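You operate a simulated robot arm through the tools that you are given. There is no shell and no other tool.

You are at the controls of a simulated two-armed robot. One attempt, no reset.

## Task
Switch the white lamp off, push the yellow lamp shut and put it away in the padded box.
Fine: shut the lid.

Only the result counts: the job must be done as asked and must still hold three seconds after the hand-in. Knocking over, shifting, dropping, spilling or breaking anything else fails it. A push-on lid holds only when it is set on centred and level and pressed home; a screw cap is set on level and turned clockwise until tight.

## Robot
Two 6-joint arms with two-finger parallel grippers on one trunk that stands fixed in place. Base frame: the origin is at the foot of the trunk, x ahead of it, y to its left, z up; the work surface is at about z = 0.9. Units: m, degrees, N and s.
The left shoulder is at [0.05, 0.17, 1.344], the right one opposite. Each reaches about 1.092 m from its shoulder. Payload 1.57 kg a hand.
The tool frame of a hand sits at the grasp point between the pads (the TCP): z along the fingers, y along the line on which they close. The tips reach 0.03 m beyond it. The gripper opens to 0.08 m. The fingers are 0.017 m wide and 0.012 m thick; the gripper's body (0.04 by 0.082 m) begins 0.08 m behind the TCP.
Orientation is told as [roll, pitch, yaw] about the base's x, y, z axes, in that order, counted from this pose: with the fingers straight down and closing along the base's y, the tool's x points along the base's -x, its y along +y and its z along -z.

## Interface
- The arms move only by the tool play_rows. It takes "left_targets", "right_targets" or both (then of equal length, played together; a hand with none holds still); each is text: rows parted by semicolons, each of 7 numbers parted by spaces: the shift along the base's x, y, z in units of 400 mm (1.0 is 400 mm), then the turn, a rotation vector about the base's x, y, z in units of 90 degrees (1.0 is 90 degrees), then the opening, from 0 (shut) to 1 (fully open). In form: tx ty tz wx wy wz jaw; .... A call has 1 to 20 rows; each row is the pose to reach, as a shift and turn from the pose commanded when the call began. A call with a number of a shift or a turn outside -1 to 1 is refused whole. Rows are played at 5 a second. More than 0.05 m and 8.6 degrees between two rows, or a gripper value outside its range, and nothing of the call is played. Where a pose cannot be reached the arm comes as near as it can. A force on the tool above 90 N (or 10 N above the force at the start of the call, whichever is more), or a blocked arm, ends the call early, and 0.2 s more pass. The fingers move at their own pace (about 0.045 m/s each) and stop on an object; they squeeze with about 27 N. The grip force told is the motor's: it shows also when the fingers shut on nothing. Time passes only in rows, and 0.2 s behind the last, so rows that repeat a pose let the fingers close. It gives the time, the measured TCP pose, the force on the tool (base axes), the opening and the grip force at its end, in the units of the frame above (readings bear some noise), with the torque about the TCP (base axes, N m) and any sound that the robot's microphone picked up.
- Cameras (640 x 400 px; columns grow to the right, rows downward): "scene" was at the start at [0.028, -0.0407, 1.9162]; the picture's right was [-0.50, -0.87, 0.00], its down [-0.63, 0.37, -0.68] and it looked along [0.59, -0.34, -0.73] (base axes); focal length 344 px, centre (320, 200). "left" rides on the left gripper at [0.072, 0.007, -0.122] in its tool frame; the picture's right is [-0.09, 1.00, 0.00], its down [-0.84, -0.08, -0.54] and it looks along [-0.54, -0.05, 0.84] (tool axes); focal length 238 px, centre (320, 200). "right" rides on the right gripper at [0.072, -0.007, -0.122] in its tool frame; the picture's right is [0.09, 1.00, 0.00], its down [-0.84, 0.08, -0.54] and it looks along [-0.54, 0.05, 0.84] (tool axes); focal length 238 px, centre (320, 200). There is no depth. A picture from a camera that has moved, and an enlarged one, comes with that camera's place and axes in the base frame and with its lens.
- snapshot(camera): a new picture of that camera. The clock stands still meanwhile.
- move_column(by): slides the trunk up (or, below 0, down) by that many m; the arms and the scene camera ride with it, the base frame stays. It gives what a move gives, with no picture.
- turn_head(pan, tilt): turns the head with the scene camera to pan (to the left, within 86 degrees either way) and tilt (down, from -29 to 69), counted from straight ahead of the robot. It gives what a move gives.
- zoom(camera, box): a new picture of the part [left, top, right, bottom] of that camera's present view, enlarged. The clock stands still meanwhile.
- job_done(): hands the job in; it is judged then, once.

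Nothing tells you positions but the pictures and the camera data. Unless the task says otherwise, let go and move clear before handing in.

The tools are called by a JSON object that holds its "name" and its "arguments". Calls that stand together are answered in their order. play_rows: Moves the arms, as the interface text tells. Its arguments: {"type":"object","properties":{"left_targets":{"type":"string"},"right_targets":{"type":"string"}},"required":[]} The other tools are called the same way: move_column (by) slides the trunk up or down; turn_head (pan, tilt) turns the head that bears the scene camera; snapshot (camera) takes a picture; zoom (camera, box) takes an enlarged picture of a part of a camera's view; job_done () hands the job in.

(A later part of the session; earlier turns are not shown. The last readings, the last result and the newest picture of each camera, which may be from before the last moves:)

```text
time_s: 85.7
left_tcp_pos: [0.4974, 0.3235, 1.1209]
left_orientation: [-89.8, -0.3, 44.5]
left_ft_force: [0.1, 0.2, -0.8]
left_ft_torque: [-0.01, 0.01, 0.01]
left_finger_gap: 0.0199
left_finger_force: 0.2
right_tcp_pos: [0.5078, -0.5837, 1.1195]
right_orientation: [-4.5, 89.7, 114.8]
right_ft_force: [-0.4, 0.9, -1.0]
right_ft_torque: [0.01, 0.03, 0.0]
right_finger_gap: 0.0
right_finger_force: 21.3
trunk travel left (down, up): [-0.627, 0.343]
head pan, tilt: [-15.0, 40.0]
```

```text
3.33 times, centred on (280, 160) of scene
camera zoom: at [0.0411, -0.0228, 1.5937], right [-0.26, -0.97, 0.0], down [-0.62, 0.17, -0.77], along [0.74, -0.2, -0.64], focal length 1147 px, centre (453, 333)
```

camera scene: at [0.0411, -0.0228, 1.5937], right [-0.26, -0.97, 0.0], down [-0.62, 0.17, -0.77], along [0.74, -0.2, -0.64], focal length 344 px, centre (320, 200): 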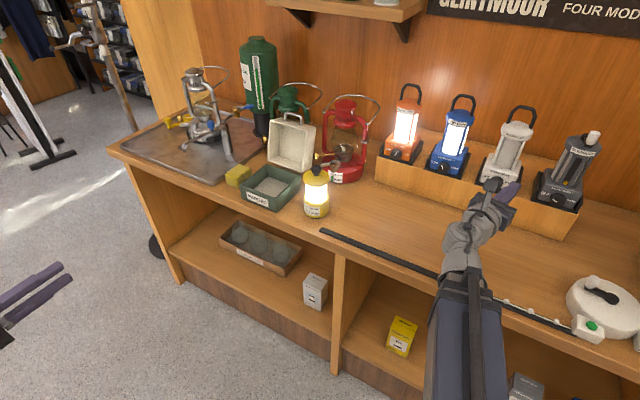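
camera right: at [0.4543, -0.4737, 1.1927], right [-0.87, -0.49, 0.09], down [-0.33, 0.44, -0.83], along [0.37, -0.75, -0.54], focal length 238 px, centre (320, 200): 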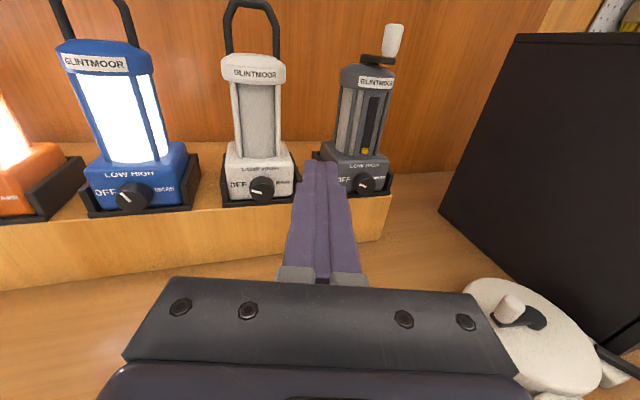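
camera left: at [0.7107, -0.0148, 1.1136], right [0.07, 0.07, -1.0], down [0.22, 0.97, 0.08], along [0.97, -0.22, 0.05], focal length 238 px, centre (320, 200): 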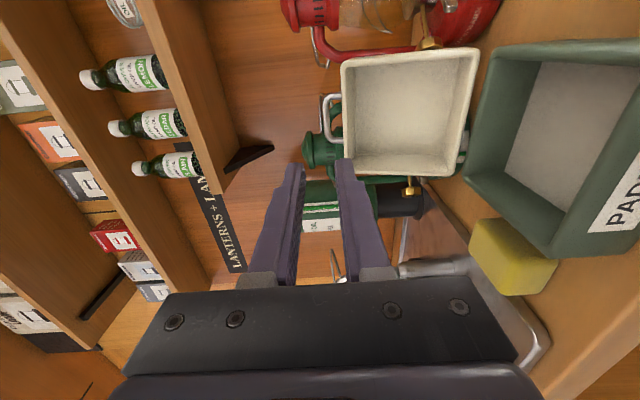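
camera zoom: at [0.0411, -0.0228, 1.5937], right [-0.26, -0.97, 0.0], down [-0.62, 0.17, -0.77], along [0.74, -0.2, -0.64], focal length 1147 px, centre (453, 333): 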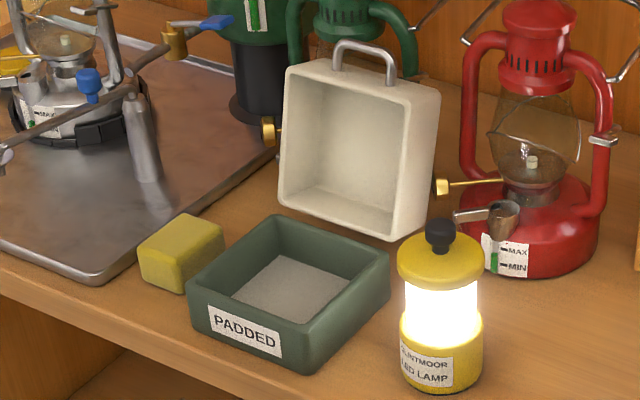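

Lamp axis is at (0.800, -0.215), Ø0.074, knob top z≈1.06, glow section about 63 mm. I'll bring the closed right fingers level above the knob, to press with their undersides by lowering the trunk.

{"name": "play_rows", "arguments": {"right_targets": "0.06 0.078 0 0 0 0.0145 0; 0.12 0.155 0 0 0 0.029 0; 0.18 0.233 0 0 0 0.0436 0; 0.241 0.31 0 0 0 0.058 0; 0.301 0.388 0 0 0 0.0727 0; 0.361 0.465 0 0 0 0.087 0; 0.421 0.543 0 0 0 0.1017 0; 0.481 0.62 0 0 0 0.116 0; 0.541 0.698 0 0 0 0.131 0; 0.602 0.775 0 0 0 0.145 0; 0.662 0.853 0 0 0 0.16 0; 0.722 0.9305 0 0 0 0.1744 0; 0.722 0.9305 0 0 0 0.1744 0"}}

{"name": "snapshot", "arguments": {"camera": "right"}}

{"name": "snapshot", "arguments": {"camera": "scene"}}

```text
time_s: 88.5
left_tcp_pos: [0.4967, 0.3224, 1.1216]
left_orientation: [-89.8, -0.2, 44.6]
left_ft_force: [-0.3, 0.1, 0.1]
left_ft_torque: [0.0, 0.01, -0.03]
left_finger_gap: 0.02
left_finger_force: 0.0
right_tcp_pos: [0.7972, -0.2106, 1.1208]
right_orientation: [-46.4, 89.8, 88.5]
right_ft_force: [-0.4, -0.5, 0.8]
right_ft_torque: [0.0, -0.03, -0.01]
right_finger_gap: 0.0
right_finger_force: 21.0
trunk travel left (down, up): [-0.627, 0.343]
head pan, tilt: [-15.0, 40.0]
```

```text
taken
camera right: at [0.7151, -0.1195, 1.1932], right [-0.7, -0.7, 0.09], down [-0.44, 0.33, -0.84], along [0.56, -0.63, -0.54], focal length 238 px, centre (320, 200)
```

right: 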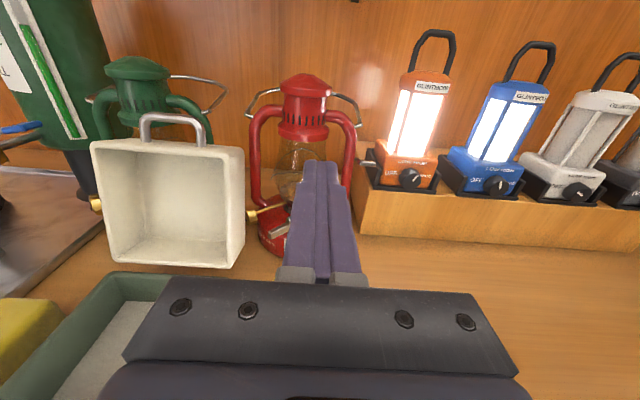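

```text
taken
camera scene: at [0.0409, -0.0228, 1.5937], right [-0.26, -0.97, 0.0], down [-0.62, 0.17, -0.77], along [0.74, -0.2, -0.64], focal length 344 px, centre (320, 200)
```

scene: 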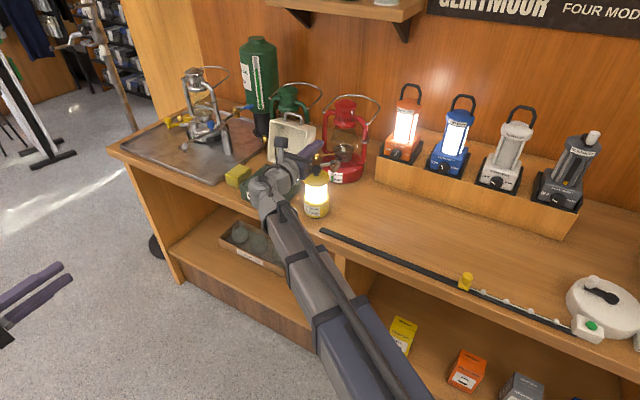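

{"name": "zoom", "arguments": {"camera": "scene", "box": [255, 130, 355, 225]}}

{"name": "zoom", "arguments": {"camera": "scene", "box": [310, 220, 640, 350]}}

```text
4.21 times, centred on (305, 178) of scene
camera zoom: at [0.0409, -0.0228, 1.5937], right [-0.26, -0.97, 0.0], down [-0.62, 0.17, -0.77], along [0.74, -0.2, -0.64], focal length 1448 px, centre (383, 295)
```

zoom: 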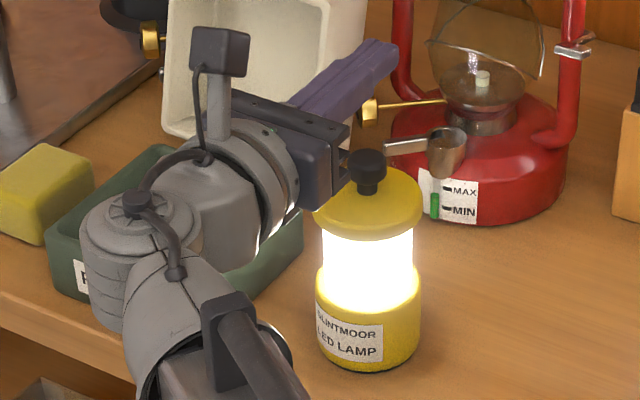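

```text
1.94 times, centred on (475, 285) of scene
camera zoom: at [0.0409, -0.0228, 1.5937], right [-0.26, -0.97, 0.0], down [-0.62, 0.17, -0.77], along [0.74, -0.2, -0.64], focal length 667 px, centre (19, 35)
```

zoom: 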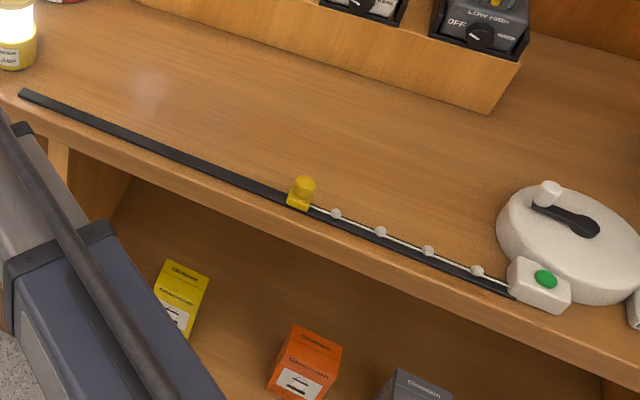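

The yellow clip on the rail is untouched and still in place. The fingers are aligned over the knob, so I'll lower the trunk and then press in small steps.

{"name": "move_column", "arguments": {"by": -0.045}}

{"name": "move_column", "arguments": {"by": -0.01}}

{"name": "zoom", "arguments": {"camera": "scene", "box": [255, 110, 375, 225]}}

```text
time_s: 89.4
left_tcp_pos: [0.4973, 0.3219, 1.075]
left_orientation: [-89.9, -0.2, 44.6]
left_ft_force: [-0.1, 0.1, -0.2]
left_ft_torque: [0.0, 0.02, -0.01]
left_finger_gap: 0.0201
left_finger_force: 0.1
right_tcp_pos: [0.7961, -0.2106, 1.0769]
right_orientation: [-48.3, 90.0, 86.6]
right_ft_force: [-0.4, 0.4, -0.6]
right_ft_torque: [0.01, 0.0, 0.03]
right_finger_gap: 0.0
right_finger_force: 21.5
trunk travel left (down, up): [-0.582, 0.388]
head pan, tilt: [-15.0, 40.0]
```

```text
time_s: 90.0
left_tcp_pos: [0.4974, 0.3224, 1.0656]
left_orientation: [-89.8, -0.3, 44.6]
left_ft_force: [0.1, 0.6, -0.4]
left_ft_torque: [0.03, -0.02, 0.03]
left_finger_gap: 0.0202
left_finger_force: 0.1
right_tcp_pos: [0.7963, -0.21, 1.0654]
right_orientation: [-44.7, 89.8, 90.2]
right_ft_force: [-0.1, 0.4, -0.1]
right_ft_torque: [0.01, 0.01, 0.0]
right_finger_gap: 0.0
right_finger_force: 21.5
trunk travel left (down, up): [-0.572, 0.398]
head pan, tilt: [-15.0, 40.0]
```

```text
3.48 times, centred on (315, 168) of scene
camera zoom: at [0.041, -0.0227, 1.5387], right [-0.26, -0.97, 0.0], down [-0.62, 0.17, -0.77], along [0.74, -0.2, -0.64], focal length 1197 px, centre (337, 313)
```

zoom: 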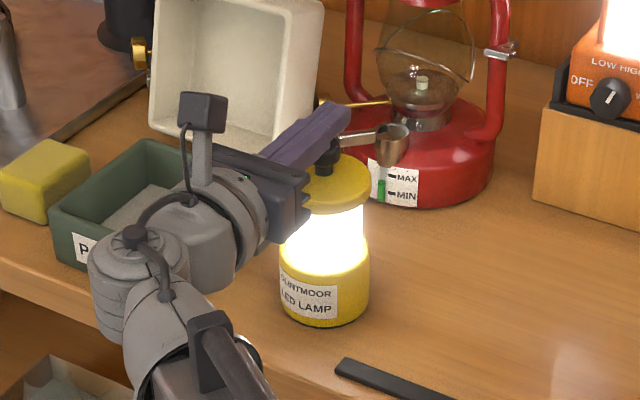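

{"name": "move_column", "arguments": {"by": -0.006}}

{"name": "move_column", "arguments": {"by": -0.006}}

{"name": "zoom", "arguments": {"camera": "scene", "box": [255, 110, 375, 225]}}

```text
time_s: 90.5
left_tcp_pos: [0.497, 0.3225, 1.0599]
left_orientation: [-89.8, -0.3, 44.6]
left_ft_force: [-0.3, 0.6, -0.1]
left_ft_torque: [0.02, -0.02, -0.03]
left_finger_gap: 0.0199
left_finger_force: 0.0
right_tcp_pos: [0.7972, -0.2104, 1.0599]
right_orientation: [-44.7, 89.8, 90.3]
right_ft_force: [0.1, 0.1, -0.3]
right_ft_torque: [0.01, 0.03, -0.04]
right_finger_gap: 0.0
right_finger_force: 20.9
trunk travel left (down, up): [-0.566, 0.404]
head pan, tilt: [-15.0, 40.0]
```

```text
time_s: 91.1
left_tcp_pos: [0.4965, 0.322, 1.0537]
left_orientation: [-89.8, -0.3, 44.6]
left_ft_force: [0.4, -0.5, 1.5]
left_ft_torque: [0.0, -0.01, 0.06]
left_finger_gap: 0.0202
left_finger_force: 0.1
right_tcp_pos: [0.796, -0.2116, 1.0541]
right_orientation: [-44.9, 89.9, 90.1]
right_ft_force: [-0.1, 0.0, -0.7]
right_ft_torque: [-0.01, -0.02, -0.01]
right_finger_gap: 0.0002
right_finger_force: 21.3
trunk travel left (down, up): [-0.56, 0.41]
head pan, tilt: [-15.0, 40.0]
```

```text
3.48 times, centred on (315, 168) of scene
camera zoom: at [0.041, -0.0227, 1.5267], right [-0.26, -0.97, 0.0], down [-0.62, 0.17, -0.77], along [0.74, -0.2, -0.64], focal length 1197 px, centre (337, 313)
```

zoom: 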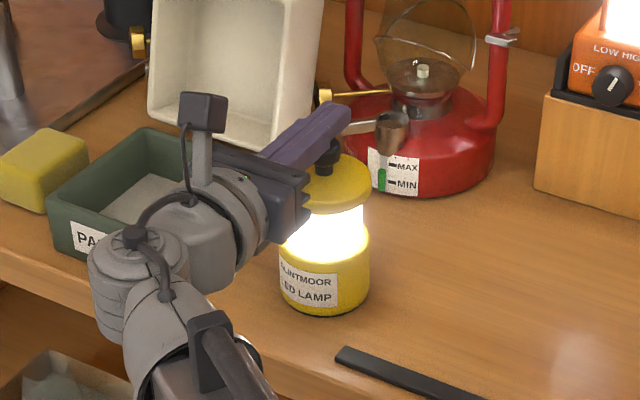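

No force yet. I'll compare the lamp closely before and after another small step to see whether it is already sliding shut.

{"name": "zoom", "arguments": {"camera": "scene", "box": [290, 130, 350, 205]}}

{"name": "move_column", "arguments": {"by": -0.008}}

{"name": "zoom", "arguments": {"camera": "scene", "box": [290, 130, 350, 205]}}

```text
5.33 times, centred on (320, 168) of scene
camera zoom: at [0.041, -0.0227, 1.5267], right [-0.26, -0.97, 0.0], down [-0.62, 0.17, -0.77], along [0.74, -0.2, -0.64], focal length 1835 px, centre (320, 373)
```

zoom: 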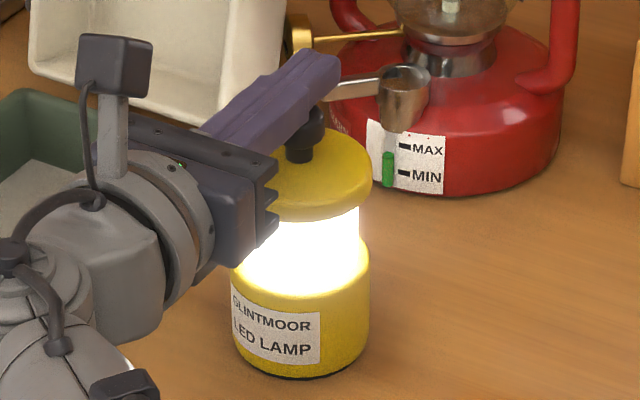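

```text
time_s: 91.7
left_tcp_pos: [0.497, 0.3221, 1.0457]
left_orientation: [-89.8, -0.3, 44.5]
left_ft_force: [0.3, 0.4, 0.3]
left_ft_torque: [0.04, -0.01, 0.0]
left_finger_gap: 0.02
left_finger_force: 0.0
right_tcp_pos: [0.7967, -0.21, 1.0465]
right_orientation: [-45.1, 89.9, 89.9]
right_ft_force: [0.4, -0.5, 0.6]
right_ft_torque: [0.03, 0.01, 0.01]
right_finger_gap: 0.0
right_finger_force: 21.5
trunk travel left (down, up): [-0.552, 0.418]
head pan, tilt: [-15.0, 40.0]
```

```text
5.33 times, centred on (320, 168) of scene
camera zoom: at [0.041, -0.0227, 1.5187], right [-0.26, -0.97, 0.0], down [-0.62, 0.17, -0.77], along [0.74, -0.2, -0.64], focal length 1835 px, centre (320, 373)
```

zoom: 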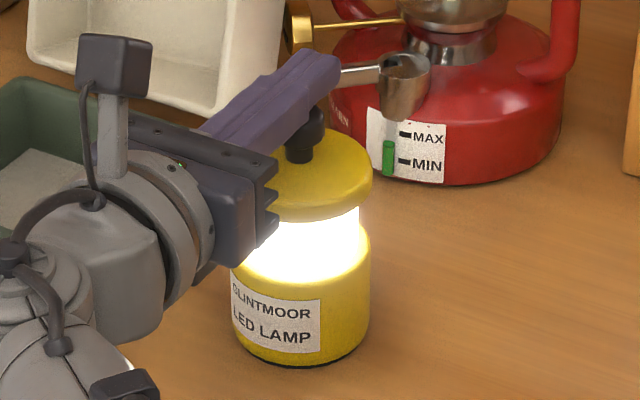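

The lamp is sliding shut under very little force. I'll continue pressing down.

{"name": "move_column", "arguments": {"by": -0.012}}

{"name": "move_column", "arguments": {"by": -0.012}}

{"name": "move_column", "arguments": {"by": -0.008}}

{"name": "zoom", "arguments": {"camera": "scene", "box": [290, 110, 350, 185]}}

```text
time_s: 92.3
left_tcp_pos: [0.4978, 0.3228, 1.0333]
left_orientation: [-89.8, -0.3, 44.6]
left_ft_force: [-0.6, 0.1, 0.5]
left_ft_torque: [0.0, 0.02, 0.01]
left_finger_gap: 0.0199
left_finger_force: 0.1
right_tcp_pos: [0.7963, -0.2119, 1.0346]
right_orientation: [-45.7, 89.9, 89.4]
right_ft_force: [1.1, 0.0, 0.2]
right_ft_torque: [-0.01, 0.02, 0.01]
right_finger_gap: 0.0
right_finger_force: 21.1
trunk travel left (down, up): [-0.54, 0.43]
head pan, tilt: [-15.0, 40.0]
```

```text
time_s: 92.9
left_tcp_pos: [0.4969, 0.3229, 1.0218]
left_orientation: [-89.9, -0.4, 44.6]
left_ft_force: [-0.8, -0.2, -0.7]
left_ft_torque: [0.01, -0.01, 0.02]
left_finger_gap: 0.0198
left_finger_force: 0.1
right_tcp_pos: [0.7969, -0.2109, 1.021]
right_orientation: [-45.5, 89.9, 89.4]
right_ft_force: [0.1, 0.1, 0.0]
right_ft_torque: [0.0, 0.0, 0.0]
right_finger_gap: 0.0
right_finger_force: 21.8
trunk travel left (down, up): [-0.528, 0.442]
head pan, tilt: [-15.0, 40.0]
```

```text
time_s: 93.4
left_tcp_pos: [0.4976, 0.3218, 1.0133]
left_orientation: [-89.8, -0.3, 44.5]
left_ft_force: [-0.5, 0.5, -0.9]
left_ft_torque: [-0.01, -0.03, 0.02]
left_finger_gap: 0.0199
left_finger_force: 0.0
right_tcp_pos: [0.7961, -0.2104, 1.0139]
right_orientation: [-45.0, 89.9, 90.0]
right_ft_force: [-0.3, 0.4, -0.2]
right_ft_torque: [0.01, 0.01, 0.07]
right_finger_gap: 0.0
right_finger_force: 21.0
trunk travel left (down, up): [-0.52, 0.45]
head pan, tilt: [-15.0, 40.0]
```

```text
5.33 times, centred on (320, 148) of scene
camera zoom: at [0.041, -0.0227, 1.4867], right [-0.26, -0.97, 0.0], down [-0.62, 0.17, -0.77], along [0.74, -0.2, -0.64], focal length 1835 px, centre (320, 480)
```

zoom: 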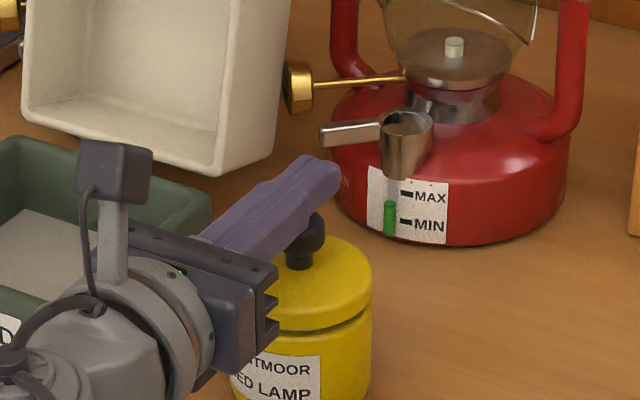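

The light is off and it's almost closed. A bit more until the force shows it has bottomed.

{"name": "move_column", "arguments": {"by": -0.004}}

{"name": "move_column", "arguments": {"by": -0.003}}

{"name": "zoom", "arguments": {"camera": "scene", "box": [290, 110, 350, 185]}}

```text
time_s: 94.0
left_tcp_pos: [0.4968, 0.323, 1.0091]
left_orientation: [-89.8, -0.3, 44.6]
left_ft_force: [0.2, -0.2, 0.1]
left_ft_torque: [0.02, 0.01, 0.0]
left_finger_gap: 0.0197
left_finger_force: 0.0
right_tcp_pos: [0.7971, -0.2119, 1.0099]
right_orientation: [-43.9, 89.9, 91.0]
right_ft_force: [0.4, -0.6, -0.4]
right_ft_torque: [-0.01, -0.02, 0.0]
right_finger_gap: 0.0
right_finger_force: 21.5
trunk travel left (down, up): [-0.516, 0.454]
head pan, tilt: [-15.0, 40.0]
```

```text
time_s: 94.5
left_tcp_pos: [0.4981, 0.3232, 1.007]
left_orientation: [-89.7, -0.3, 44.6]
left_ft_force: [-0.4, -0.5, -1.0]
left_ft_torque: [-0.01, -0.01, 0.01]
left_finger_gap: 0.02
left_finger_force: 0.0
right_tcp_pos: [0.7962, -0.2098, 1.0087]
right_orientation: [170.2, 89.9, -54.9]
right_ft_force: [4.5, -0.4, 13.2]
right_ft_torque: [0.05, 0.06, -0.03]
right_finger_gap: 0.0
right_finger_force: 21.0
trunk travel left (down, up): [-0.513, 0.457]
head pan, tilt: [-15.0, 40.0]
```

```text
5.33 times, centred on (320, 148) of scene
camera zoom: at [0.0402, -0.0224, 1.48], right [-0.26, -0.97, 0.0], down [-0.62, 0.17, -0.77], along [0.74, -0.2, -0.64], focal length 1835 px, centre (320, 480)
```

zoom: 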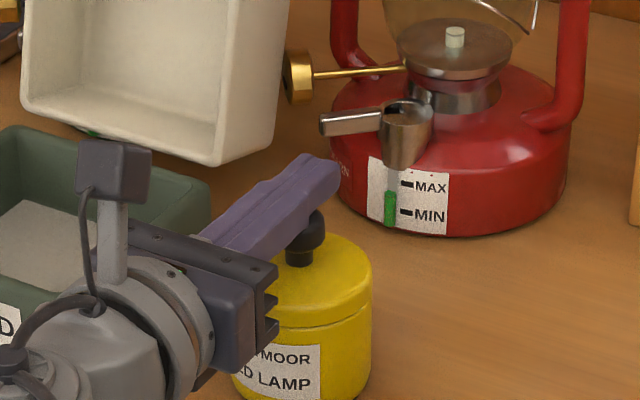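

Bottomed out at 13 N. One more gentle 2 mm press, then I'll lift off to see whether it stays shut.

{"name": "move_column", "arguments": {"by": -0.002}}

{"name": "move_column", "arguments": {"by": 0.03}}

{"name": "play_rows", "arguments": {"right_targets": "-0.05 0.05 0 0 0 0 0; -0.1 0.1 0 0 0 0 0; -0.15 0.15 0 0 0 0 0; -0.2 0.2 0 0 0 0 0.5; -0.25 0.25 0 0 0 0 1; -0.25 0.25 0 0 0 0 1; -0.25 0.25 0 0 0 0 1"}}

{"name": "snapshot", "arguments": {"camera": "right"}}

{"name": "zoom", "arguments": {"camera": "scene", "box": [285, 120, 345, 195]}}

```text
time_s: 95.0
left_tcp_pos: [0.4964, 0.3224, 1.006]
left_orientation: [-89.8, -0.3, 44.7]
left_ft_force: [-0.7, -0.3, -0.2]
left_ft_torque: [0.01, -0.02, 0.03]
left_finger_gap: 0.02
left_finger_force: 0.0
right_tcp_pos: [0.7967, -0.2094, 1.0085]
right_orientation: [161.5, 89.6, -63.5]
right_ft_force: [10.6, -1.9, 34.0]
right_ft_torque: [0.13, 0.16, -0.09]
right_finger_gap: 0.0
right_finger_force: 21.9
trunk travel left (down, up): [-0.511, 0.459]
head pan, tilt: [-15.0, 40.0]
```

```text
time_s: 95.8
left_tcp_pos: [0.4971, 0.3242, 1.0348]
left_orientation: [-89.7, -0.3, 44.6]
left_ft_force: [-0.4, -0.5, -0.5]
left_ft_torque: [-0.01, 0.0, -0.01]
left_finger_gap: 0.0198
left_finger_force: 0.1
right_tcp_pos: [0.7974, -0.2104, 1.0351]
right_orientation: [-39.6, 89.9, 95.3]
right_ft_force: [0.0, 0.4, 0.5]
right_ft_torque: [-0.01, -0.01, 0.02]
right_finger_gap: 0.0
right_finger_force: 21.2
trunk travel left (down, up): [-0.541, 0.429]
head pan, tilt: [-15.0, 40.0]
```

```text
time_s: 97.3
left_tcp_pos: [0.4989, 0.3221, 1.0338]
left_orientation: [-89.8, -0.3, 44.6]
left_ft_force: [1.0, 0.3, -0.1]
left_ft_torque: [0.01, -0.01, 0.01]
left_finger_gap: 0.0201
left_finger_force: 0.0
right_tcp_pos: [0.6973, -0.1097, 1.0357]
right_orientation: [-18.7, 89.9, 116.4]
right_ft_force: [0.6, 0.4, -0.1]
right_ft_torque: [-0.03, 0.0, 0.01]
right_finger_gap: 0.08
right_finger_force: 0.1
trunk travel left (down, up): [-0.541, 0.429]
head pan, tilt: [-15.0, 40.0]
```

```text
taken
camera right: at [0.6155, -0.019, 1.107], right [-0.7, -0.7, 0.09], down [-0.44, 0.33, -0.84], along [0.56, -0.63, -0.54], focal length 238 px, centre (320, 200)
```

right: 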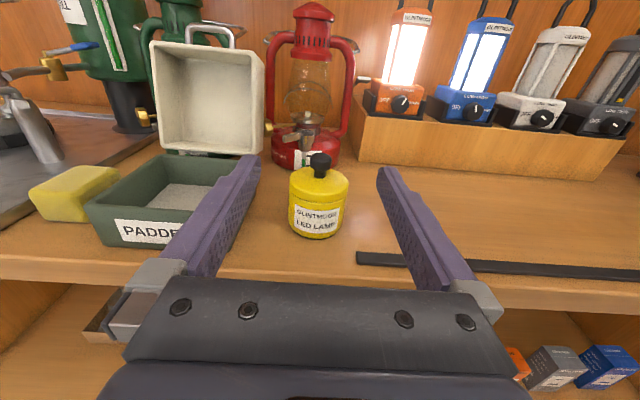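

```text
5.33 times, centred on (315, 158) of scene
camera zoom: at [0.0411, -0.0227, 1.5077], right [-0.26, -0.97, 0.0], down [-0.62, 0.17, -0.77], along [0.74, -0.2, -0.64], focal length 1835 px, centre (347, 427)
```

zoom: 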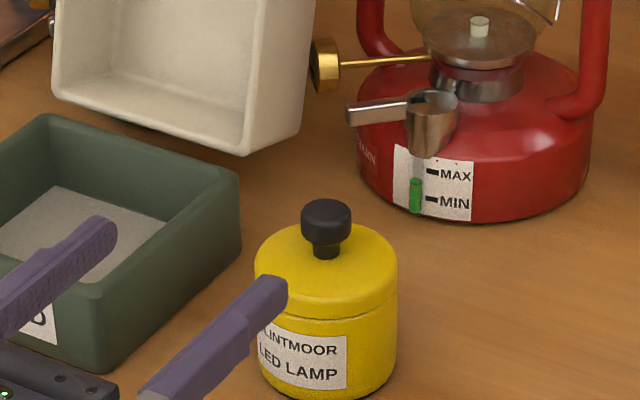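

The lamp stays shut. I'd rather grip its base than lift by the knob, since the slide is nearly frictionless. I'll measure its exact sideways position from the hand camera.

{"name": "zoom", "arguments": {"camera": "right", "box": [270, 140, 370, 250]}}

{"name": "zoom", "arguments": {"camera": "right", "box": [20, 130, 280, 290]}}

```text
3.64 times, centred on (320, 195) of right
camera zoom: at [0.6155, -0.019, 1.107], right [-0.7, -0.7, 0.09], down [-0.44, 0.33, -0.84], along [0.56, -0.63, -0.54], focal length 867 px, centre (320, 218)
```

zoom: 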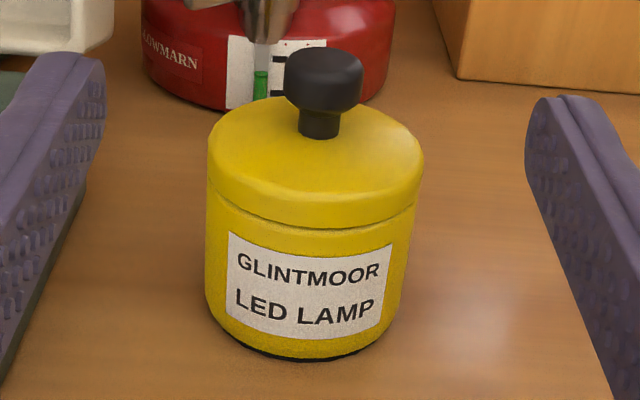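

```text
2.46 times, centred on (150, 210) of right
camera zoom: at [0.6155, -0.019, 1.107], right [-0.7, -0.7, 0.09], down [-0.44, 0.33, -0.84], along [0.56, -0.63, -0.54], focal length 587 px, centre (738, 175)
```

zoom: 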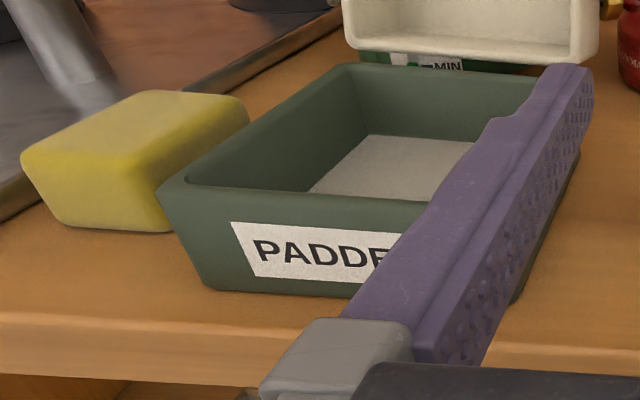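

The lamp axis is about 5 mm to the right of my hand's centreline (s≈0.4105). I'll lower to base-grip height, correct sideways and stop just in front of it.

{"name": "move_column", "arguments": {"by": -0.05}}

{"name": "move_column", "arguments": {"by": -0.033}}

{"name": "play_rows", "arguments": {"right_targets": "0.039 -0.048 0 0 0 0 1; 0.0785 -0.096 0 0 0 0 1; 0.0785 -0.096 0 0 0 0 1"}}

{"name": "snapshot", "arguments": {"camera": "right"}}

{"name": "zoom", "arguments": {"camera": "right", "box": [240, 60, 400, 190]}}

```text
time_s: 98.3
left_tcp_pos: [0.498, 0.3233, 0.9852]
left_orientation: [-89.8, -0.3, 44.5]
left_ft_force: [-0.1, 0.5, 0.3]
left_ft_torque: [0.01, 0.02, 0.04]
left_finger_gap: 0.0199
left_finger_force: 0.0
right_tcp_pos: [0.6975, -0.1096, 0.9849]
right_orientation: [-22.8, 89.9, 112.0]
right_ft_force: [0.0, 0.3, 0.0]
right_ft_torque: [0.02, 0.05, -0.02]
right_finger_gap: 0.0801
right_finger_force: 0.1
trunk travel left (down, up): [-0.491, 0.479]
head pan, tilt: [-15.0, 40.0]
```

```text
time_s: 99.0
left_tcp_pos: [0.4975, 0.3224, 0.9521]
left_orientation: [-89.8, -0.3, 44.6]
left_ft_force: [0.1, -0.2, -0.2]
left_ft_torque: [0.02, -0.01, 0.01]
left_finger_gap: 0.0201
left_finger_force: 0.0
right_tcp_pos: [0.697, -0.1091, 0.9524]
right_orientation: [-21.8, 89.9, 113.2]
right_ft_force: [-0.1, 0.8, -0.6]
right_ft_torque: [-0.04, -0.03, 0.0]
right_finger_gap: 0.0801
right_finger_force: 0.1
trunk travel left (down, up): [-0.458, 0.512]
head pan, tilt: [-15.0, 40.0]
```

```text
time_s: 99.8
left_tcp_pos: [0.497, 0.3231, 0.9516]
left_orientation: [-89.8, -0.3, 44.6]
left_ft_force: [-0.2, -0.1, 0.1]
left_ft_torque: [-0.01, -0.02, 0.01]
left_finger_gap: 0.0201
left_finger_force: 0.1
right_tcp_pos: [0.728, -0.1485, 0.9522]
right_orientation: [-19.5, 89.9, 115.6]
right_ft_force: [-0.2, -0.6, -0.2]
right_ft_torque: [-0.02, -0.04, -0.02]
right_finger_gap: 0.0802
right_finger_force: 0.0
trunk travel left (down, up): [-0.458, 0.512]
head pan, tilt: [-15.0, 40.0]
```

```text
taken
camera right: at [0.6469, -0.0571, 1.024], right [-0.7, -0.7, 0.09], down [-0.44, 0.33, -0.84], along [0.56, -0.63, -0.54], focal length 238 px, centre (320, 200)
```

right: 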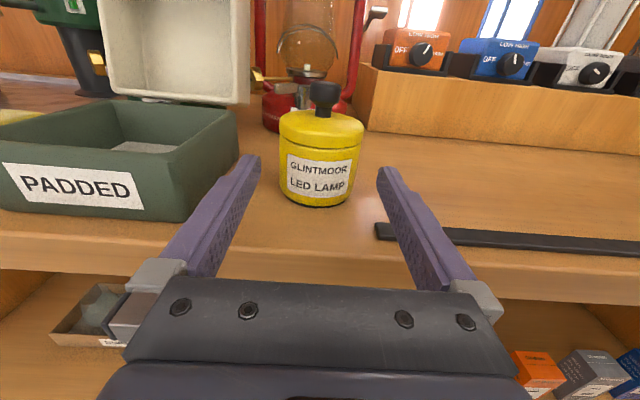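

```text
3.08 times, centred on (320, 125) of right
camera zoom: at [0.6469, -0.0571, 1.024], right [-0.7, -0.7, 0.09], down [-0.44, 0.33, -0.84], along [0.56, -0.63, -0.54], focal length 733 px, centre (320, 431)
```

zoom: 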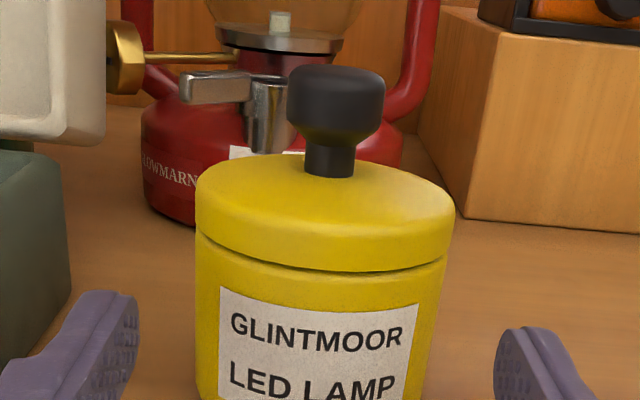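

The lamp is centred between the fingers to within a pixel. I'll slide in, in two stages.

{"name": "play_rows", "arguments": {"right_targets": "0.018 -0.018 0 0 0 0 1; 0.036 -0.036 0 0 0 0 1; 0.054 -0.054 0 0 0 0 1; 0.072 -0.072 0 0 0 0 1; 0.072 -0.072 0 0 0 0 1"}}

{"name": "zoom", "arguments": {"camera": "right", "box": [220, 90, 420, 250]}}

```text
time_s: 101.0
left_tcp_pos: [0.4984, 0.3229, 0.9518]
left_orientation: [-89.8, -0.3, 44.7]
left_ft_force: [-0.9, -0.9, 0.5]
left_ft_torque: [-0.02, -0.04, 0.01]
left_finger_gap: 0.02
left_finger_force: 0.1
right_tcp_pos: [0.7565, -0.1768, 0.953]
right_orientation: [-24.0, 89.9, 111.0]
right_ft_force: [-0.2, -0.2, -0.6]
right_ft_torque: [0.01, -0.01, 0.0]
right_finger_gap: 0.0802
right_finger_force: 0.1
trunk travel left (down, up): [-0.458, 0.512]
head pan, tilt: [-15.0, 40.0]
```

```text
2.50 times, centred on (320, 170) of right
camera zoom: at [0.6752, -0.0862, 1.0241], right [-0.7, -0.7, 0.09], down [-0.44, 0.33, -0.84], along [0.56, -0.63, -0.54], focal length 596 px, centre (320, 275)
```

zoom: 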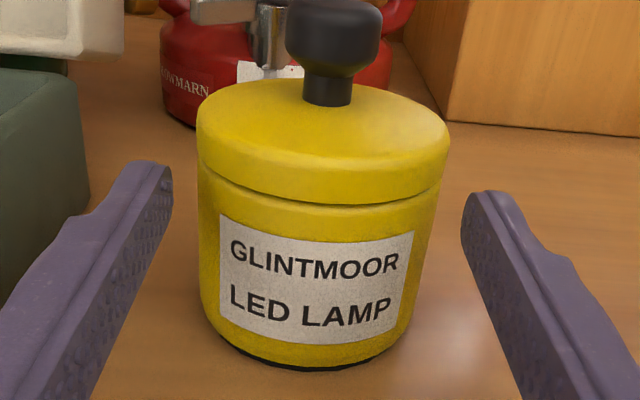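

{"name": "play_rows", "arguments": {"right_targets": "0.018 -0.018 0 0 0 0 1; 0.036 -0.036 0 0 0 0 1; 0.054 -0.054 0 0 0 0 1; 0.072 -0.072 0 0 0 0 1; 0.0965 -0.0965 0 0 0 0 1; 0.0965 -0.0965 0 0 0 0 1"}}

{"name": "zoom", "arguments": {"camera": "right", "box": [220, 110, 420, 270]}}

{"name": "zoom", "arguments": {"camera": "scene", "box": [255, 100, 375, 200]}}

```text
time_s: 102.4
left_tcp_pos: [0.4977, 0.3234, 0.9516]
left_orientation: [-89.8, -0.3, 44.6]
left_ft_force: [-1.2, 0.3, -0.5]
left_ft_torque: [0.0, -0.02, 0.02]
left_finger_gap: 0.0198
left_finger_force: 0.1
right_tcp_pos: [0.7953, -0.2173, 0.9513]
right_orientation: [-13.2, 89.8, 121.9]
right_ft_force: [0.1, -0.7, -0.3]
right_ft_torque: [-0.04, -0.01, -0.02]
right_finger_gap: 0.0799
right_finger_force: 0.1
trunk travel left (down, up): [-0.458, 0.512]
head pan, tilt: [-15.0, 40.0]
```

```text
2.50 times, centred on (320, 190) of right
camera zoom: at [0.7145, -0.1263, 1.0239], right [-0.7, -0.7, 0.09], down [-0.44, 0.33, -0.84], along [0.56, -0.63, -0.54], focal length 596 px, centre (320, 225)
```

zoom: 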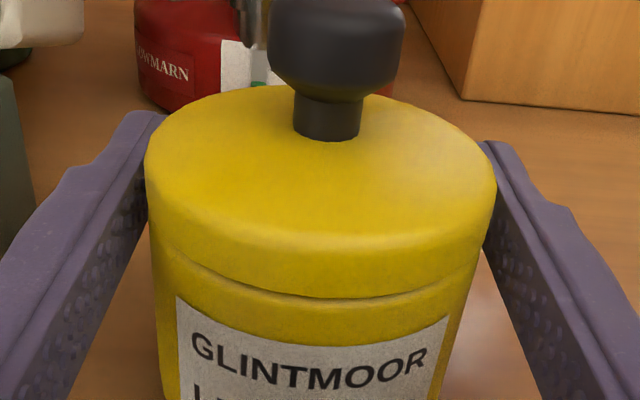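

```text
4.00 times, centred on (315, 150) of scene
camera zoom: at [0.0411, -0.0227, 1.4247], right [-0.26, -0.97, 0.0], down [-0.62, 0.17, -0.77], along [0.74, -0.2, -0.64], focal length 1376 px, centre (340, 400)
```

zoom: 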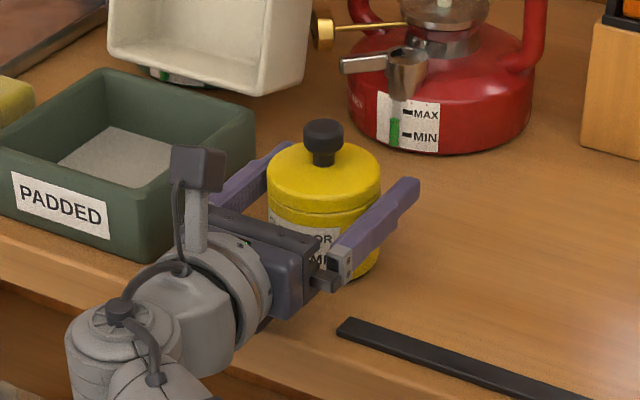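

The fingers straddle the base and cap joint with no contact. Closing.

{"name": "play_rows", "arguments": {"right_targets": "0 0 0 0 0 0 0.7; 0 0 0 0 0 0 0.7; 0 0 0 0 0 0 0.7; 0 0 0 0 0 0 0.7"}}

{"name": "move_column", "arguments": {"by": 0.01}}

{"name": "zoom", "arguments": {"camera": "scene", "box": [255, 100, 375, 200]}}

{"name": "zoom", "arguments": {"camera": "right", "box": [220, 110, 420, 270]}}

```text
time_s: 103.4
left_tcp_pos: [0.4966, 0.3222, 0.9513]
left_orientation: [-89.8, -0.2, 44.6]
left_ft_force: [-0.1, -0.3, 1.0]
left_ft_torque: [-0.02, -0.01, -0.02]
left_finger_gap: 0.02
left_finger_force: 0.0
right_tcp_pos: [0.796, -0.2163, 0.9518]
right_orientation: [-9.3, 89.9, 125.5]
right_ft_force: [3.2, 0.4, 2.2]
right_ft_torque: [0.0, 0.09, -0.03]
right_finger_gap: 0.0729
right_finger_force: 27.0
trunk travel left (down, up): [-0.458, 0.512]
head pan, tilt: [-15.0, 40.0]
```

```text
time_s: 104.0
left_tcp_pos: [0.4984, 0.3228, 0.9618]
left_orientation: [-89.7, -0.2, 44.7]
left_ft_force: [0.6, 0.6, 0.5]
left_ft_torque: [0.0, 0.01, 0.04]
left_finger_gap: 0.0199
left_finger_force: 0.2
right_tcp_pos: [0.7959, -0.2181, 0.9617]
right_orientation: [-11.2, 89.8, 123.8]
right_ft_force: [-0.8, 0.7, -4.9]
right_ft_torque: [-0.02, -0.01, 0.02]
right_finger_gap: 0.0728
right_finger_force: 27.1
trunk travel left (down, up): [-0.468, 0.502]
head pan, tilt: [-15.0, 40.0]
```

```text
4.00 times, centred on (315, 150) of scene
camera zoom: at [0.0416, -0.0228, 1.4347], right [-0.26, -0.97, 0.0], down [-0.62, 0.17, -0.77], along [0.74, -0.2, -0.64], focal length 1376 px, centre (340, 400)
```

zoom: 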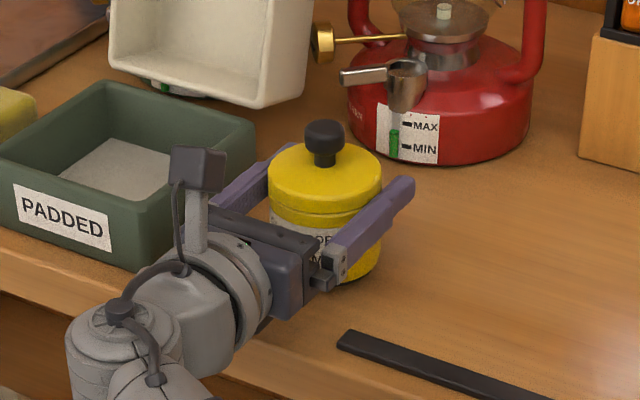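

```text
2.50 times, centred on (320, 190) of right
camera zoom: at [0.7146, -0.1264, 1.0336], right [-0.7, -0.7, 0.09], down [-0.44, 0.33, -0.83], along [0.56, -0.63, -0.54], focal length 596 px, centre (320, 225)
```

zoom: 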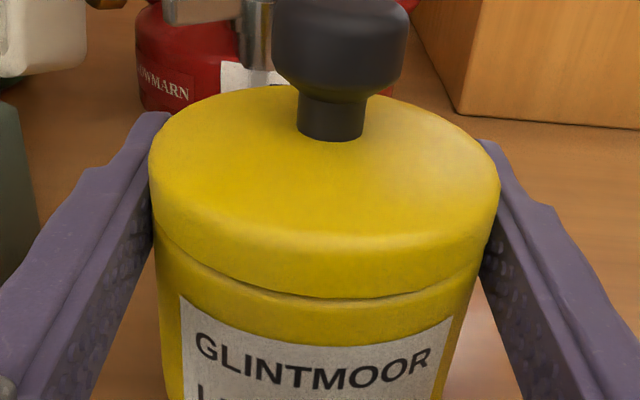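

The lamp is lifted (about 0.5 kg) and still shut. I'll raise it well above the rim, then move sideways over the box centre (s≈0.5785, depth≈0.7115).

{"name": "move_column", "arguments": {"by": 0.065}}

{"name": "play_rows", "arguments": {"right_targets": "0.049 0.051 0 0 0 0 0.7; 0.098 0.102 0 0 0 0 0.7; 0.147 0.153 0 0 0 0 0.7; 0.197 0.204 0 0 0 0 0.7; 0.246 0.255 0 0 0 0 0.7; 0.295 0.306 0 0 0 0 0.7; 0.295 0.306 0 0 0 0 0.7"}}

{"name": "snapshot", "arguments": {"camera": "right"}}

{"name": "zoom", "arguments": {"camera": "scene", "box": [220, 80, 360, 200]}}

```text
time_s: 105.1
left_tcp_pos: [0.4988, 0.3231, 1.0266]
left_orientation: [-89.7, -0.2, 44.6]
left_ft_force: [-0.2, -0.5, 0.7]
left_ft_torque: [0.0, -0.01, -0.04]
left_finger_gap: 0.0199
left_finger_force: 0.1
right_tcp_pos: [0.7965, -0.2165, 1.0271]
right_orientation: [-8.5, 89.8, 126.3]
right_ft_force: [-0.3, 0.1, -4.7]
right_ft_torque: [-0.03, -0.01, 0.02]
right_finger_gap: 0.0731
right_finger_force: 27.1
trunk travel left (down, up): [-0.533, 0.437]
head pan, tilt: [-15.0, 40.0]
```

```text
time_s: 106.7
left_tcp_pos: [0.4985, 0.323, 1.026]
left_orientation: [-89.7, -0.2, 44.5]
left_ft_force: [-0.5, 0.7, -0.5]
left_ft_torque: [-0.01, -0.01, -0.01]
left_finger_gap: 0.0201
left_finger_force: 0.1
right_tcp_pos: [0.9146, -0.0948, 1.0269]
right_orientation: [-7.1, 89.8, 127.9]
right_ft_force: [-0.6, 0.6, -5.1]
right_ft_torque: [-0.04, -0.06, 0.01]
right_finger_gap: 0.073
right_finger_force: 27.2
trunk travel left (down, up): [-0.533, 0.437]
head pan, tilt: [-15.0, 40.0]
```

```text
taken
camera right: at [0.8325, -0.0041, 1.0986], right [-0.7, -0.7, 0.09], down [-0.44, 0.33, -0.84], along [0.56, -0.63, -0.54], focal length 238 px, centre (320, 200)
```

right: 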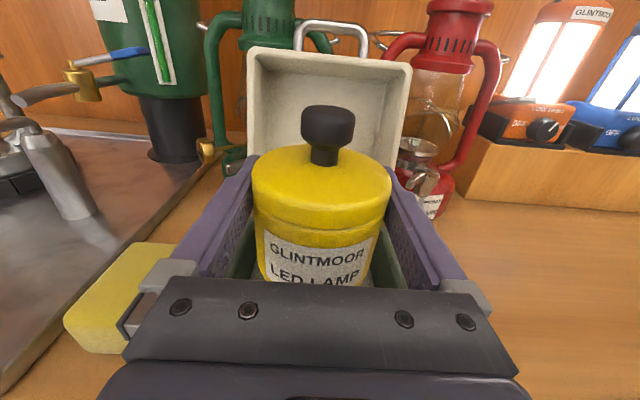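

```text
3.33 times, centred on (290, 140) of scene
camera zoom: at [0.0415, -0.0227, 1.4997], right [-0.26, -0.97, 0.0], down [-0.62, 0.17, -0.77], along [0.74, -0.2, -0.64], focal length 1147 px, centre (420, 400)
```

zoom: 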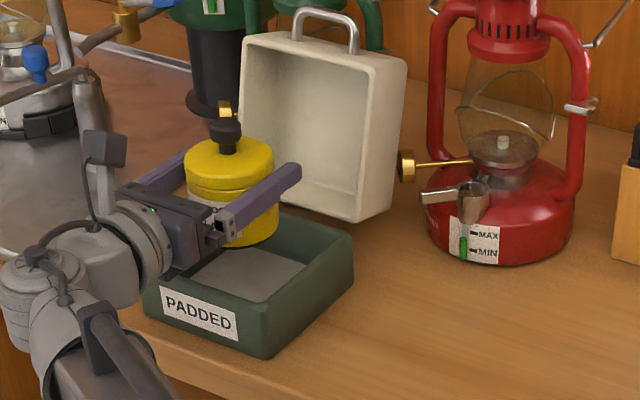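

Lamp is over the box centre. Lowering in steps while watching for contact.

{"name": "move_column", "arguments": {"by": -0.035}}

{"name": "move_column", "arguments": {"by": -0.012}}

{"name": "zoom", "arguments": {"camera": "scene", "box": [220, 70, 340, 180]}}

{"name": "zoom", "arguments": {"camera": "right", "box": [200, 90, 460, 290]}}

```text
time_s: 107.5
left_tcp_pos: [0.4985, 0.3235, 0.9918]
left_orientation: [-89.7, -0.2, 44.7]
left_ft_force: [0.0, -0.4, 0.3]
left_ft_torque: [-0.02, 0.03, -0.01]
left_finger_gap: 0.0198
left_finger_force: 0.1
right_tcp_pos: [0.9137, -0.0944, 0.9916]
right_orientation: [-9.6, 89.9, 125.4]
right_ft_force: [0.1, 0.8, -4.2]
right_ft_torque: [0.03, 0.01, -0.01]
right_finger_gap: 0.0732
right_finger_force: 27.1
trunk travel left (down, up): [-0.498, 0.472]
head pan, tilt: [-15.0, 40.0]
```

```text
time_s: 108.0
left_tcp_pos: [0.4975, 0.3227, 0.9802]
left_orientation: [-89.7, -0.2, 44.6]
left_ft_force: [0.3, -0.4, 0.6]
left_ft_torque: [-0.04, 0.03, 0.01]
left_finger_gap: 0.02
left_finger_force: 0.0
right_tcp_pos: [0.9139, -0.0951, 0.9804]
right_orientation: [-9.3, 89.9, 125.7]
right_ft_force: [-0.1, -0.3, -5.0]
right_ft_torque: [-0.08, -0.01, 0.02]
right_finger_gap: 0.0731
right_finger_force: 27.2
trunk travel left (down, up): [-0.486, 0.484]
head pan, tilt: [-15.0, 40.0]
```

```text
3.64 times, centred on (280, 125) of scene
camera zoom: at [0.0414, -0.0227, 1.4527], right [-0.26, -0.97, 0.0], down [-0.62, 0.17, -0.77], along [0.74, -0.2, -0.64], focal length 1251 px, centre (466, 473)
```

zoom: 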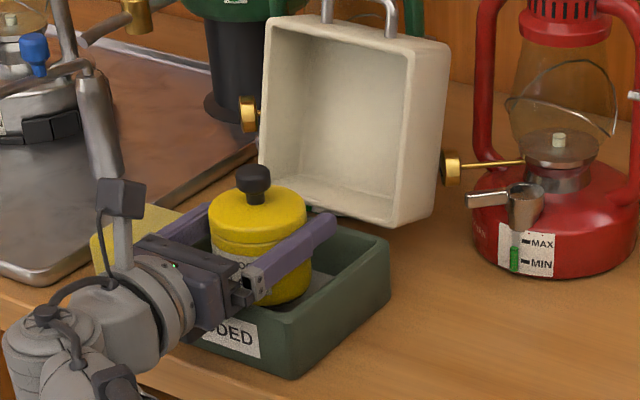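

```text
2.00 times, centred on (330, 190) of right
camera zoom: at [0.8324, -0.0042, 1.0517], right [-0.7, -0.7, 0.09], down [-0.44, 0.33, -0.84], along [0.56, -0.63, -0.54], focal length 477 px, centre (300, 220)
```

zoom: 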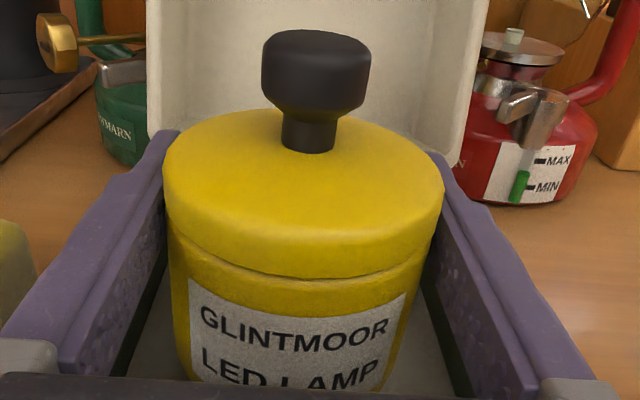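

{"name": "move_column", "arguments": {"by": -0.007}}

{"name": "move_column", "arguments": {"by": -0.004}}

{"name": "move_column", "arguments": {"by": -0.003}}

{"name": "zoom", "arguments": {"camera": "scene", "box": [220, 70, 340, 180]}}

```text
time_s: 108.6
left_tcp_pos: [0.4978, 0.3229, 0.9728]
left_orientation: [-89.7, -0.2, 44.6]
left_ft_force: [-0.1, 0.6, -1.0]
left_ft_torque: [0.0, -0.02, -0.01]
left_finger_gap: 0.0201
left_finger_force: 0.0
right_tcp_pos: [0.9141, -0.0952, 0.9726]
right_orientation: [-8.9, 89.7, 126.1]
right_ft_force: [0.0, -0.3, -4.3]
right_ft_torque: [-0.01, -0.03, 0.01]
right_finger_gap: 0.0728
right_finger_force: 26.7
trunk travel left (down, up): [-0.479, 0.491]
head pan, tilt: [-15.0, 40.0]
```

```text
time_s: 109.1
left_tcp_pos: [0.4989, 0.3219, 0.9677]
left_orientation: [-89.8, -0.2, 44.5]
left_ft_force: [-0.1, 0.7, 0.3]
left_ft_torque: [0.03, -0.03, 0.0]
left_finger_gap: 0.02
left_finger_force: 0.0
right_tcp_pos: [0.9148, -0.0956, 0.9688]
right_orientation: [-8.9, 89.8, 126.2]
right_ft_force: [0.2, 1.1, -4.9]
right_ft_torque: [-0.05, -0.03, 0.03]
right_finger_gap: 0.0727
right_finger_force: 26.2
trunk travel left (down, up): [-0.475, 0.495]
head pan, tilt: [-15.0, 40.0]
```

```text
time_s: 109.7
left_tcp_pos: [0.4962, 0.3236, 0.9657]
left_orientation: [-89.7, -0.2, 44.6]
left_ft_force: [-0.7, -0.6, 0.3]
left_ft_torque: [-0.02, 0.0, 0.0]
left_finger_gap: 0.0202
left_finger_force: 0.0
right_tcp_pos: [0.9136, -0.0966, 0.9659]
right_orientation: [-8.9, 89.8, 126.1]
right_ft_force: [-0.7, -0.5, -4.8]
right_ft_torque: [-0.02, 0.0, -0.01]
right_finger_gap: 0.0728
right_finger_force: 27.4
trunk travel left (down, up): [-0.472, 0.498]
head pan, tilt: [-15.0, 40.0]
```

```text
3.64 times, centred on (280, 125) of scene
camera zoom: at [0.0415, -0.0227, 1.4387], right [-0.26, -0.97, 0.0], down [-0.62, 0.17, -0.77], along [0.74, -0.2, -0.64], focal length 1251 px, centre (466, 473)
```

zoom: 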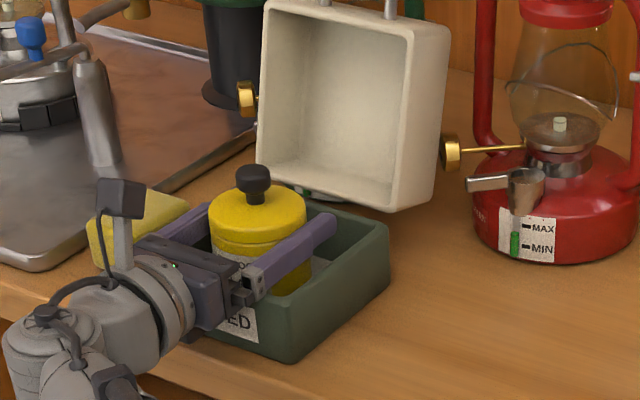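

{"name": "move_column", "arguments": {"by": -0.003}}

{"name": "move_column", "arguments": {"by": -0.002}}

{"name": "zoom", "arguments": {"camera": "scene", "box": [230, 100, 310, 170]}}

```text
time_s: 110.2
left_tcp_pos: [0.4968, 0.3239, 0.9627]
left_orientation: [-89.8, -0.3, 44.5]
left_ft_force: [0.5, 0.0, 1.1]
left_ft_torque: [-0.01, -0.02, 0.01]
left_finger_gap: 0.0202
left_finger_force: 0.1
right_tcp_pos: [0.9142, -0.0957, 0.965]
right_orientation: [169.1, 90.0, -55.9]
right_ft_force: [9.3, -0.8, 17.4]
right_ft_torque: [1.04, 0.9, -0.54]
right_finger_gap: 0.0729
right_finger_force: 27.0
trunk travel left (down, up): [-0.469, 0.501]
head pan, tilt: [-15.0, 40.0]
```

```text
time_s: 110.7
left_tcp_pos: [0.4949, 0.3235, 0.9625]
left_orientation: [-89.7, -0.4, 44.6]
left_ft_force: [0.5, 0.2, -0.4]
left_ft_torque: [0.02, -0.01, -0.02]
left_finger_gap: 0.0201
left_finger_force: 0.1
right_tcp_pos: [0.9149, -0.0957, 0.9639]
right_orientation: [179.4, 89.7, -45.6]
right_ft_force: [27.3, -1.3, 49.9]
right_ft_torque: [3.0, 2.08, -1.65]
right_finger_gap: 0.0729
right_finger_force: 26.4
trunk travel left (down, up): [-0.467, 0.503]
head pan, tilt: [-15.0, 40.0]
```

```text
5.71 times, centred on (270, 135) of scene
camera zoom: at [0.0388, -0.0226, 1.4344], right [-0.26, -0.97, 0.0], down [-0.62, 0.17, -0.77], along [0.74, -0.2, -0.64], focal length 1966 px, centre (606, 571)
```

zoom: 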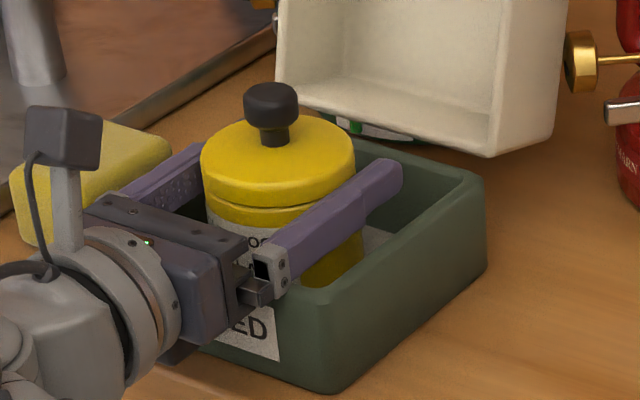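

The finger bases touched the box's front rim. I'll rise 4 mm to relieve that; the lamp is then only a few millimetres above the foam, so I'll release it there.

{"name": "move_column", "arguments": {"by": 0.004}}

{"name": "zoom", "arguments": {"camera": "scene", "box": [230, 100, 310, 170]}}

{"name": "zoom", "arguments": {"camera": "right", "box": [200, 90, 460, 290]}}

```text
time_s: 111.2
left_tcp_pos: [0.4975, 0.3221, 0.9641]
left_orientation: [-89.8, -0.3, 44.7]
left_ft_force: [-0.2, 0.2, 0.4]
left_ft_torque: [-0.01, 0.0, -0.03]
left_finger_gap: 0.02
left_finger_force: 0.1
right_tcp_pos: [0.9116, -0.0949, 0.9628]
right_orientation: [-6.2, 89.7, 128.6]
right_ft_force: [4.2, -0.4, 6.2]
right_ft_torque: [0.33, 0.57, -0.06]
right_finger_gap: 0.0727
right_finger_force: 26.8
trunk travel left (down, up): [-0.471, 0.499]
head pan, tilt: [-15.0, 40.0]
```

```text
5.71 times, centred on (270, 135) of scene
camera zoom: at [0.0406, -0.0226, 1.4371], right [-0.26, -0.97, 0.0], down [-0.62, 0.17, -0.77], along [0.74, -0.2, -0.64], focal length 1966 px, centre (606, 571)
```

zoom: 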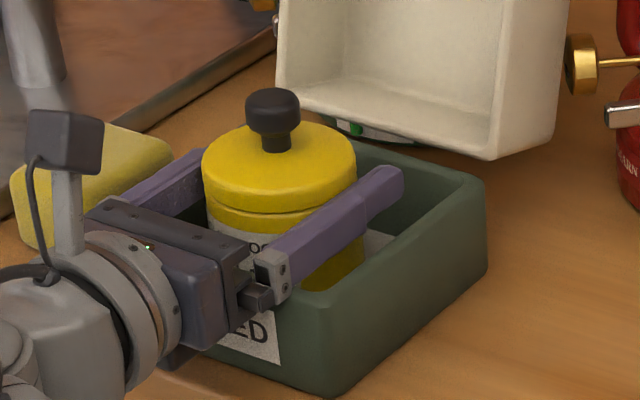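

```text
2.00 times, centred on (330, 190) of right
camera zoom: at [0.8307, -0.0041, 1.0363], right [-0.7, -0.7, 0.09], down [-0.44, 0.33, -0.83], along [0.56, -0.63, -0.54], focal length 477 px, centre (300, 220)
```

zoom: 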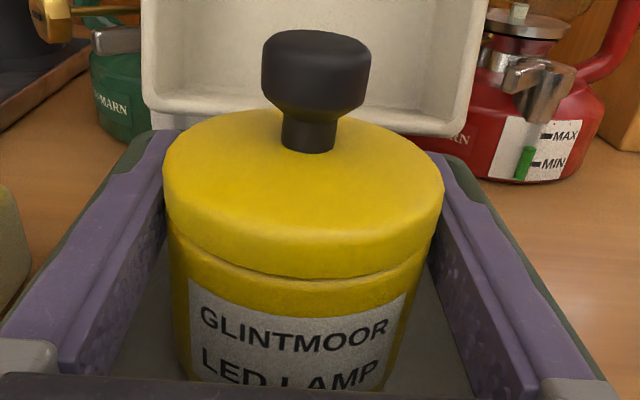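

{"name": "move_column", "arguments": {"by": 0.003}}

```text
time_s: 111.8
left_tcp_pos: [0.4978, 0.3228, 0.9682]
left_orientation: [-89.7, -0.2, 44.6]
left_ft_force: [-0.2, 0.1, -1.1]
left_ft_torque: [-0.02, 0.01, 0.02]
left_finger_gap: 0.0198
left_finger_force: 0.0
right_tcp_pos: [0.9134, -0.0951, 0.9674]
right_orientation: [-12.6, 89.8, 122.3]
right_ft_force: [0.9, -0.4, -4.5]
right_ft_torque: [-0.03, -0.04, -0.03]
right_finger_gap: 0.073
right_finger_force: 27.0
trunk travel left (down, up): [-0.474, 0.496]
head pan, tilt: [-15.0, 40.0]
```

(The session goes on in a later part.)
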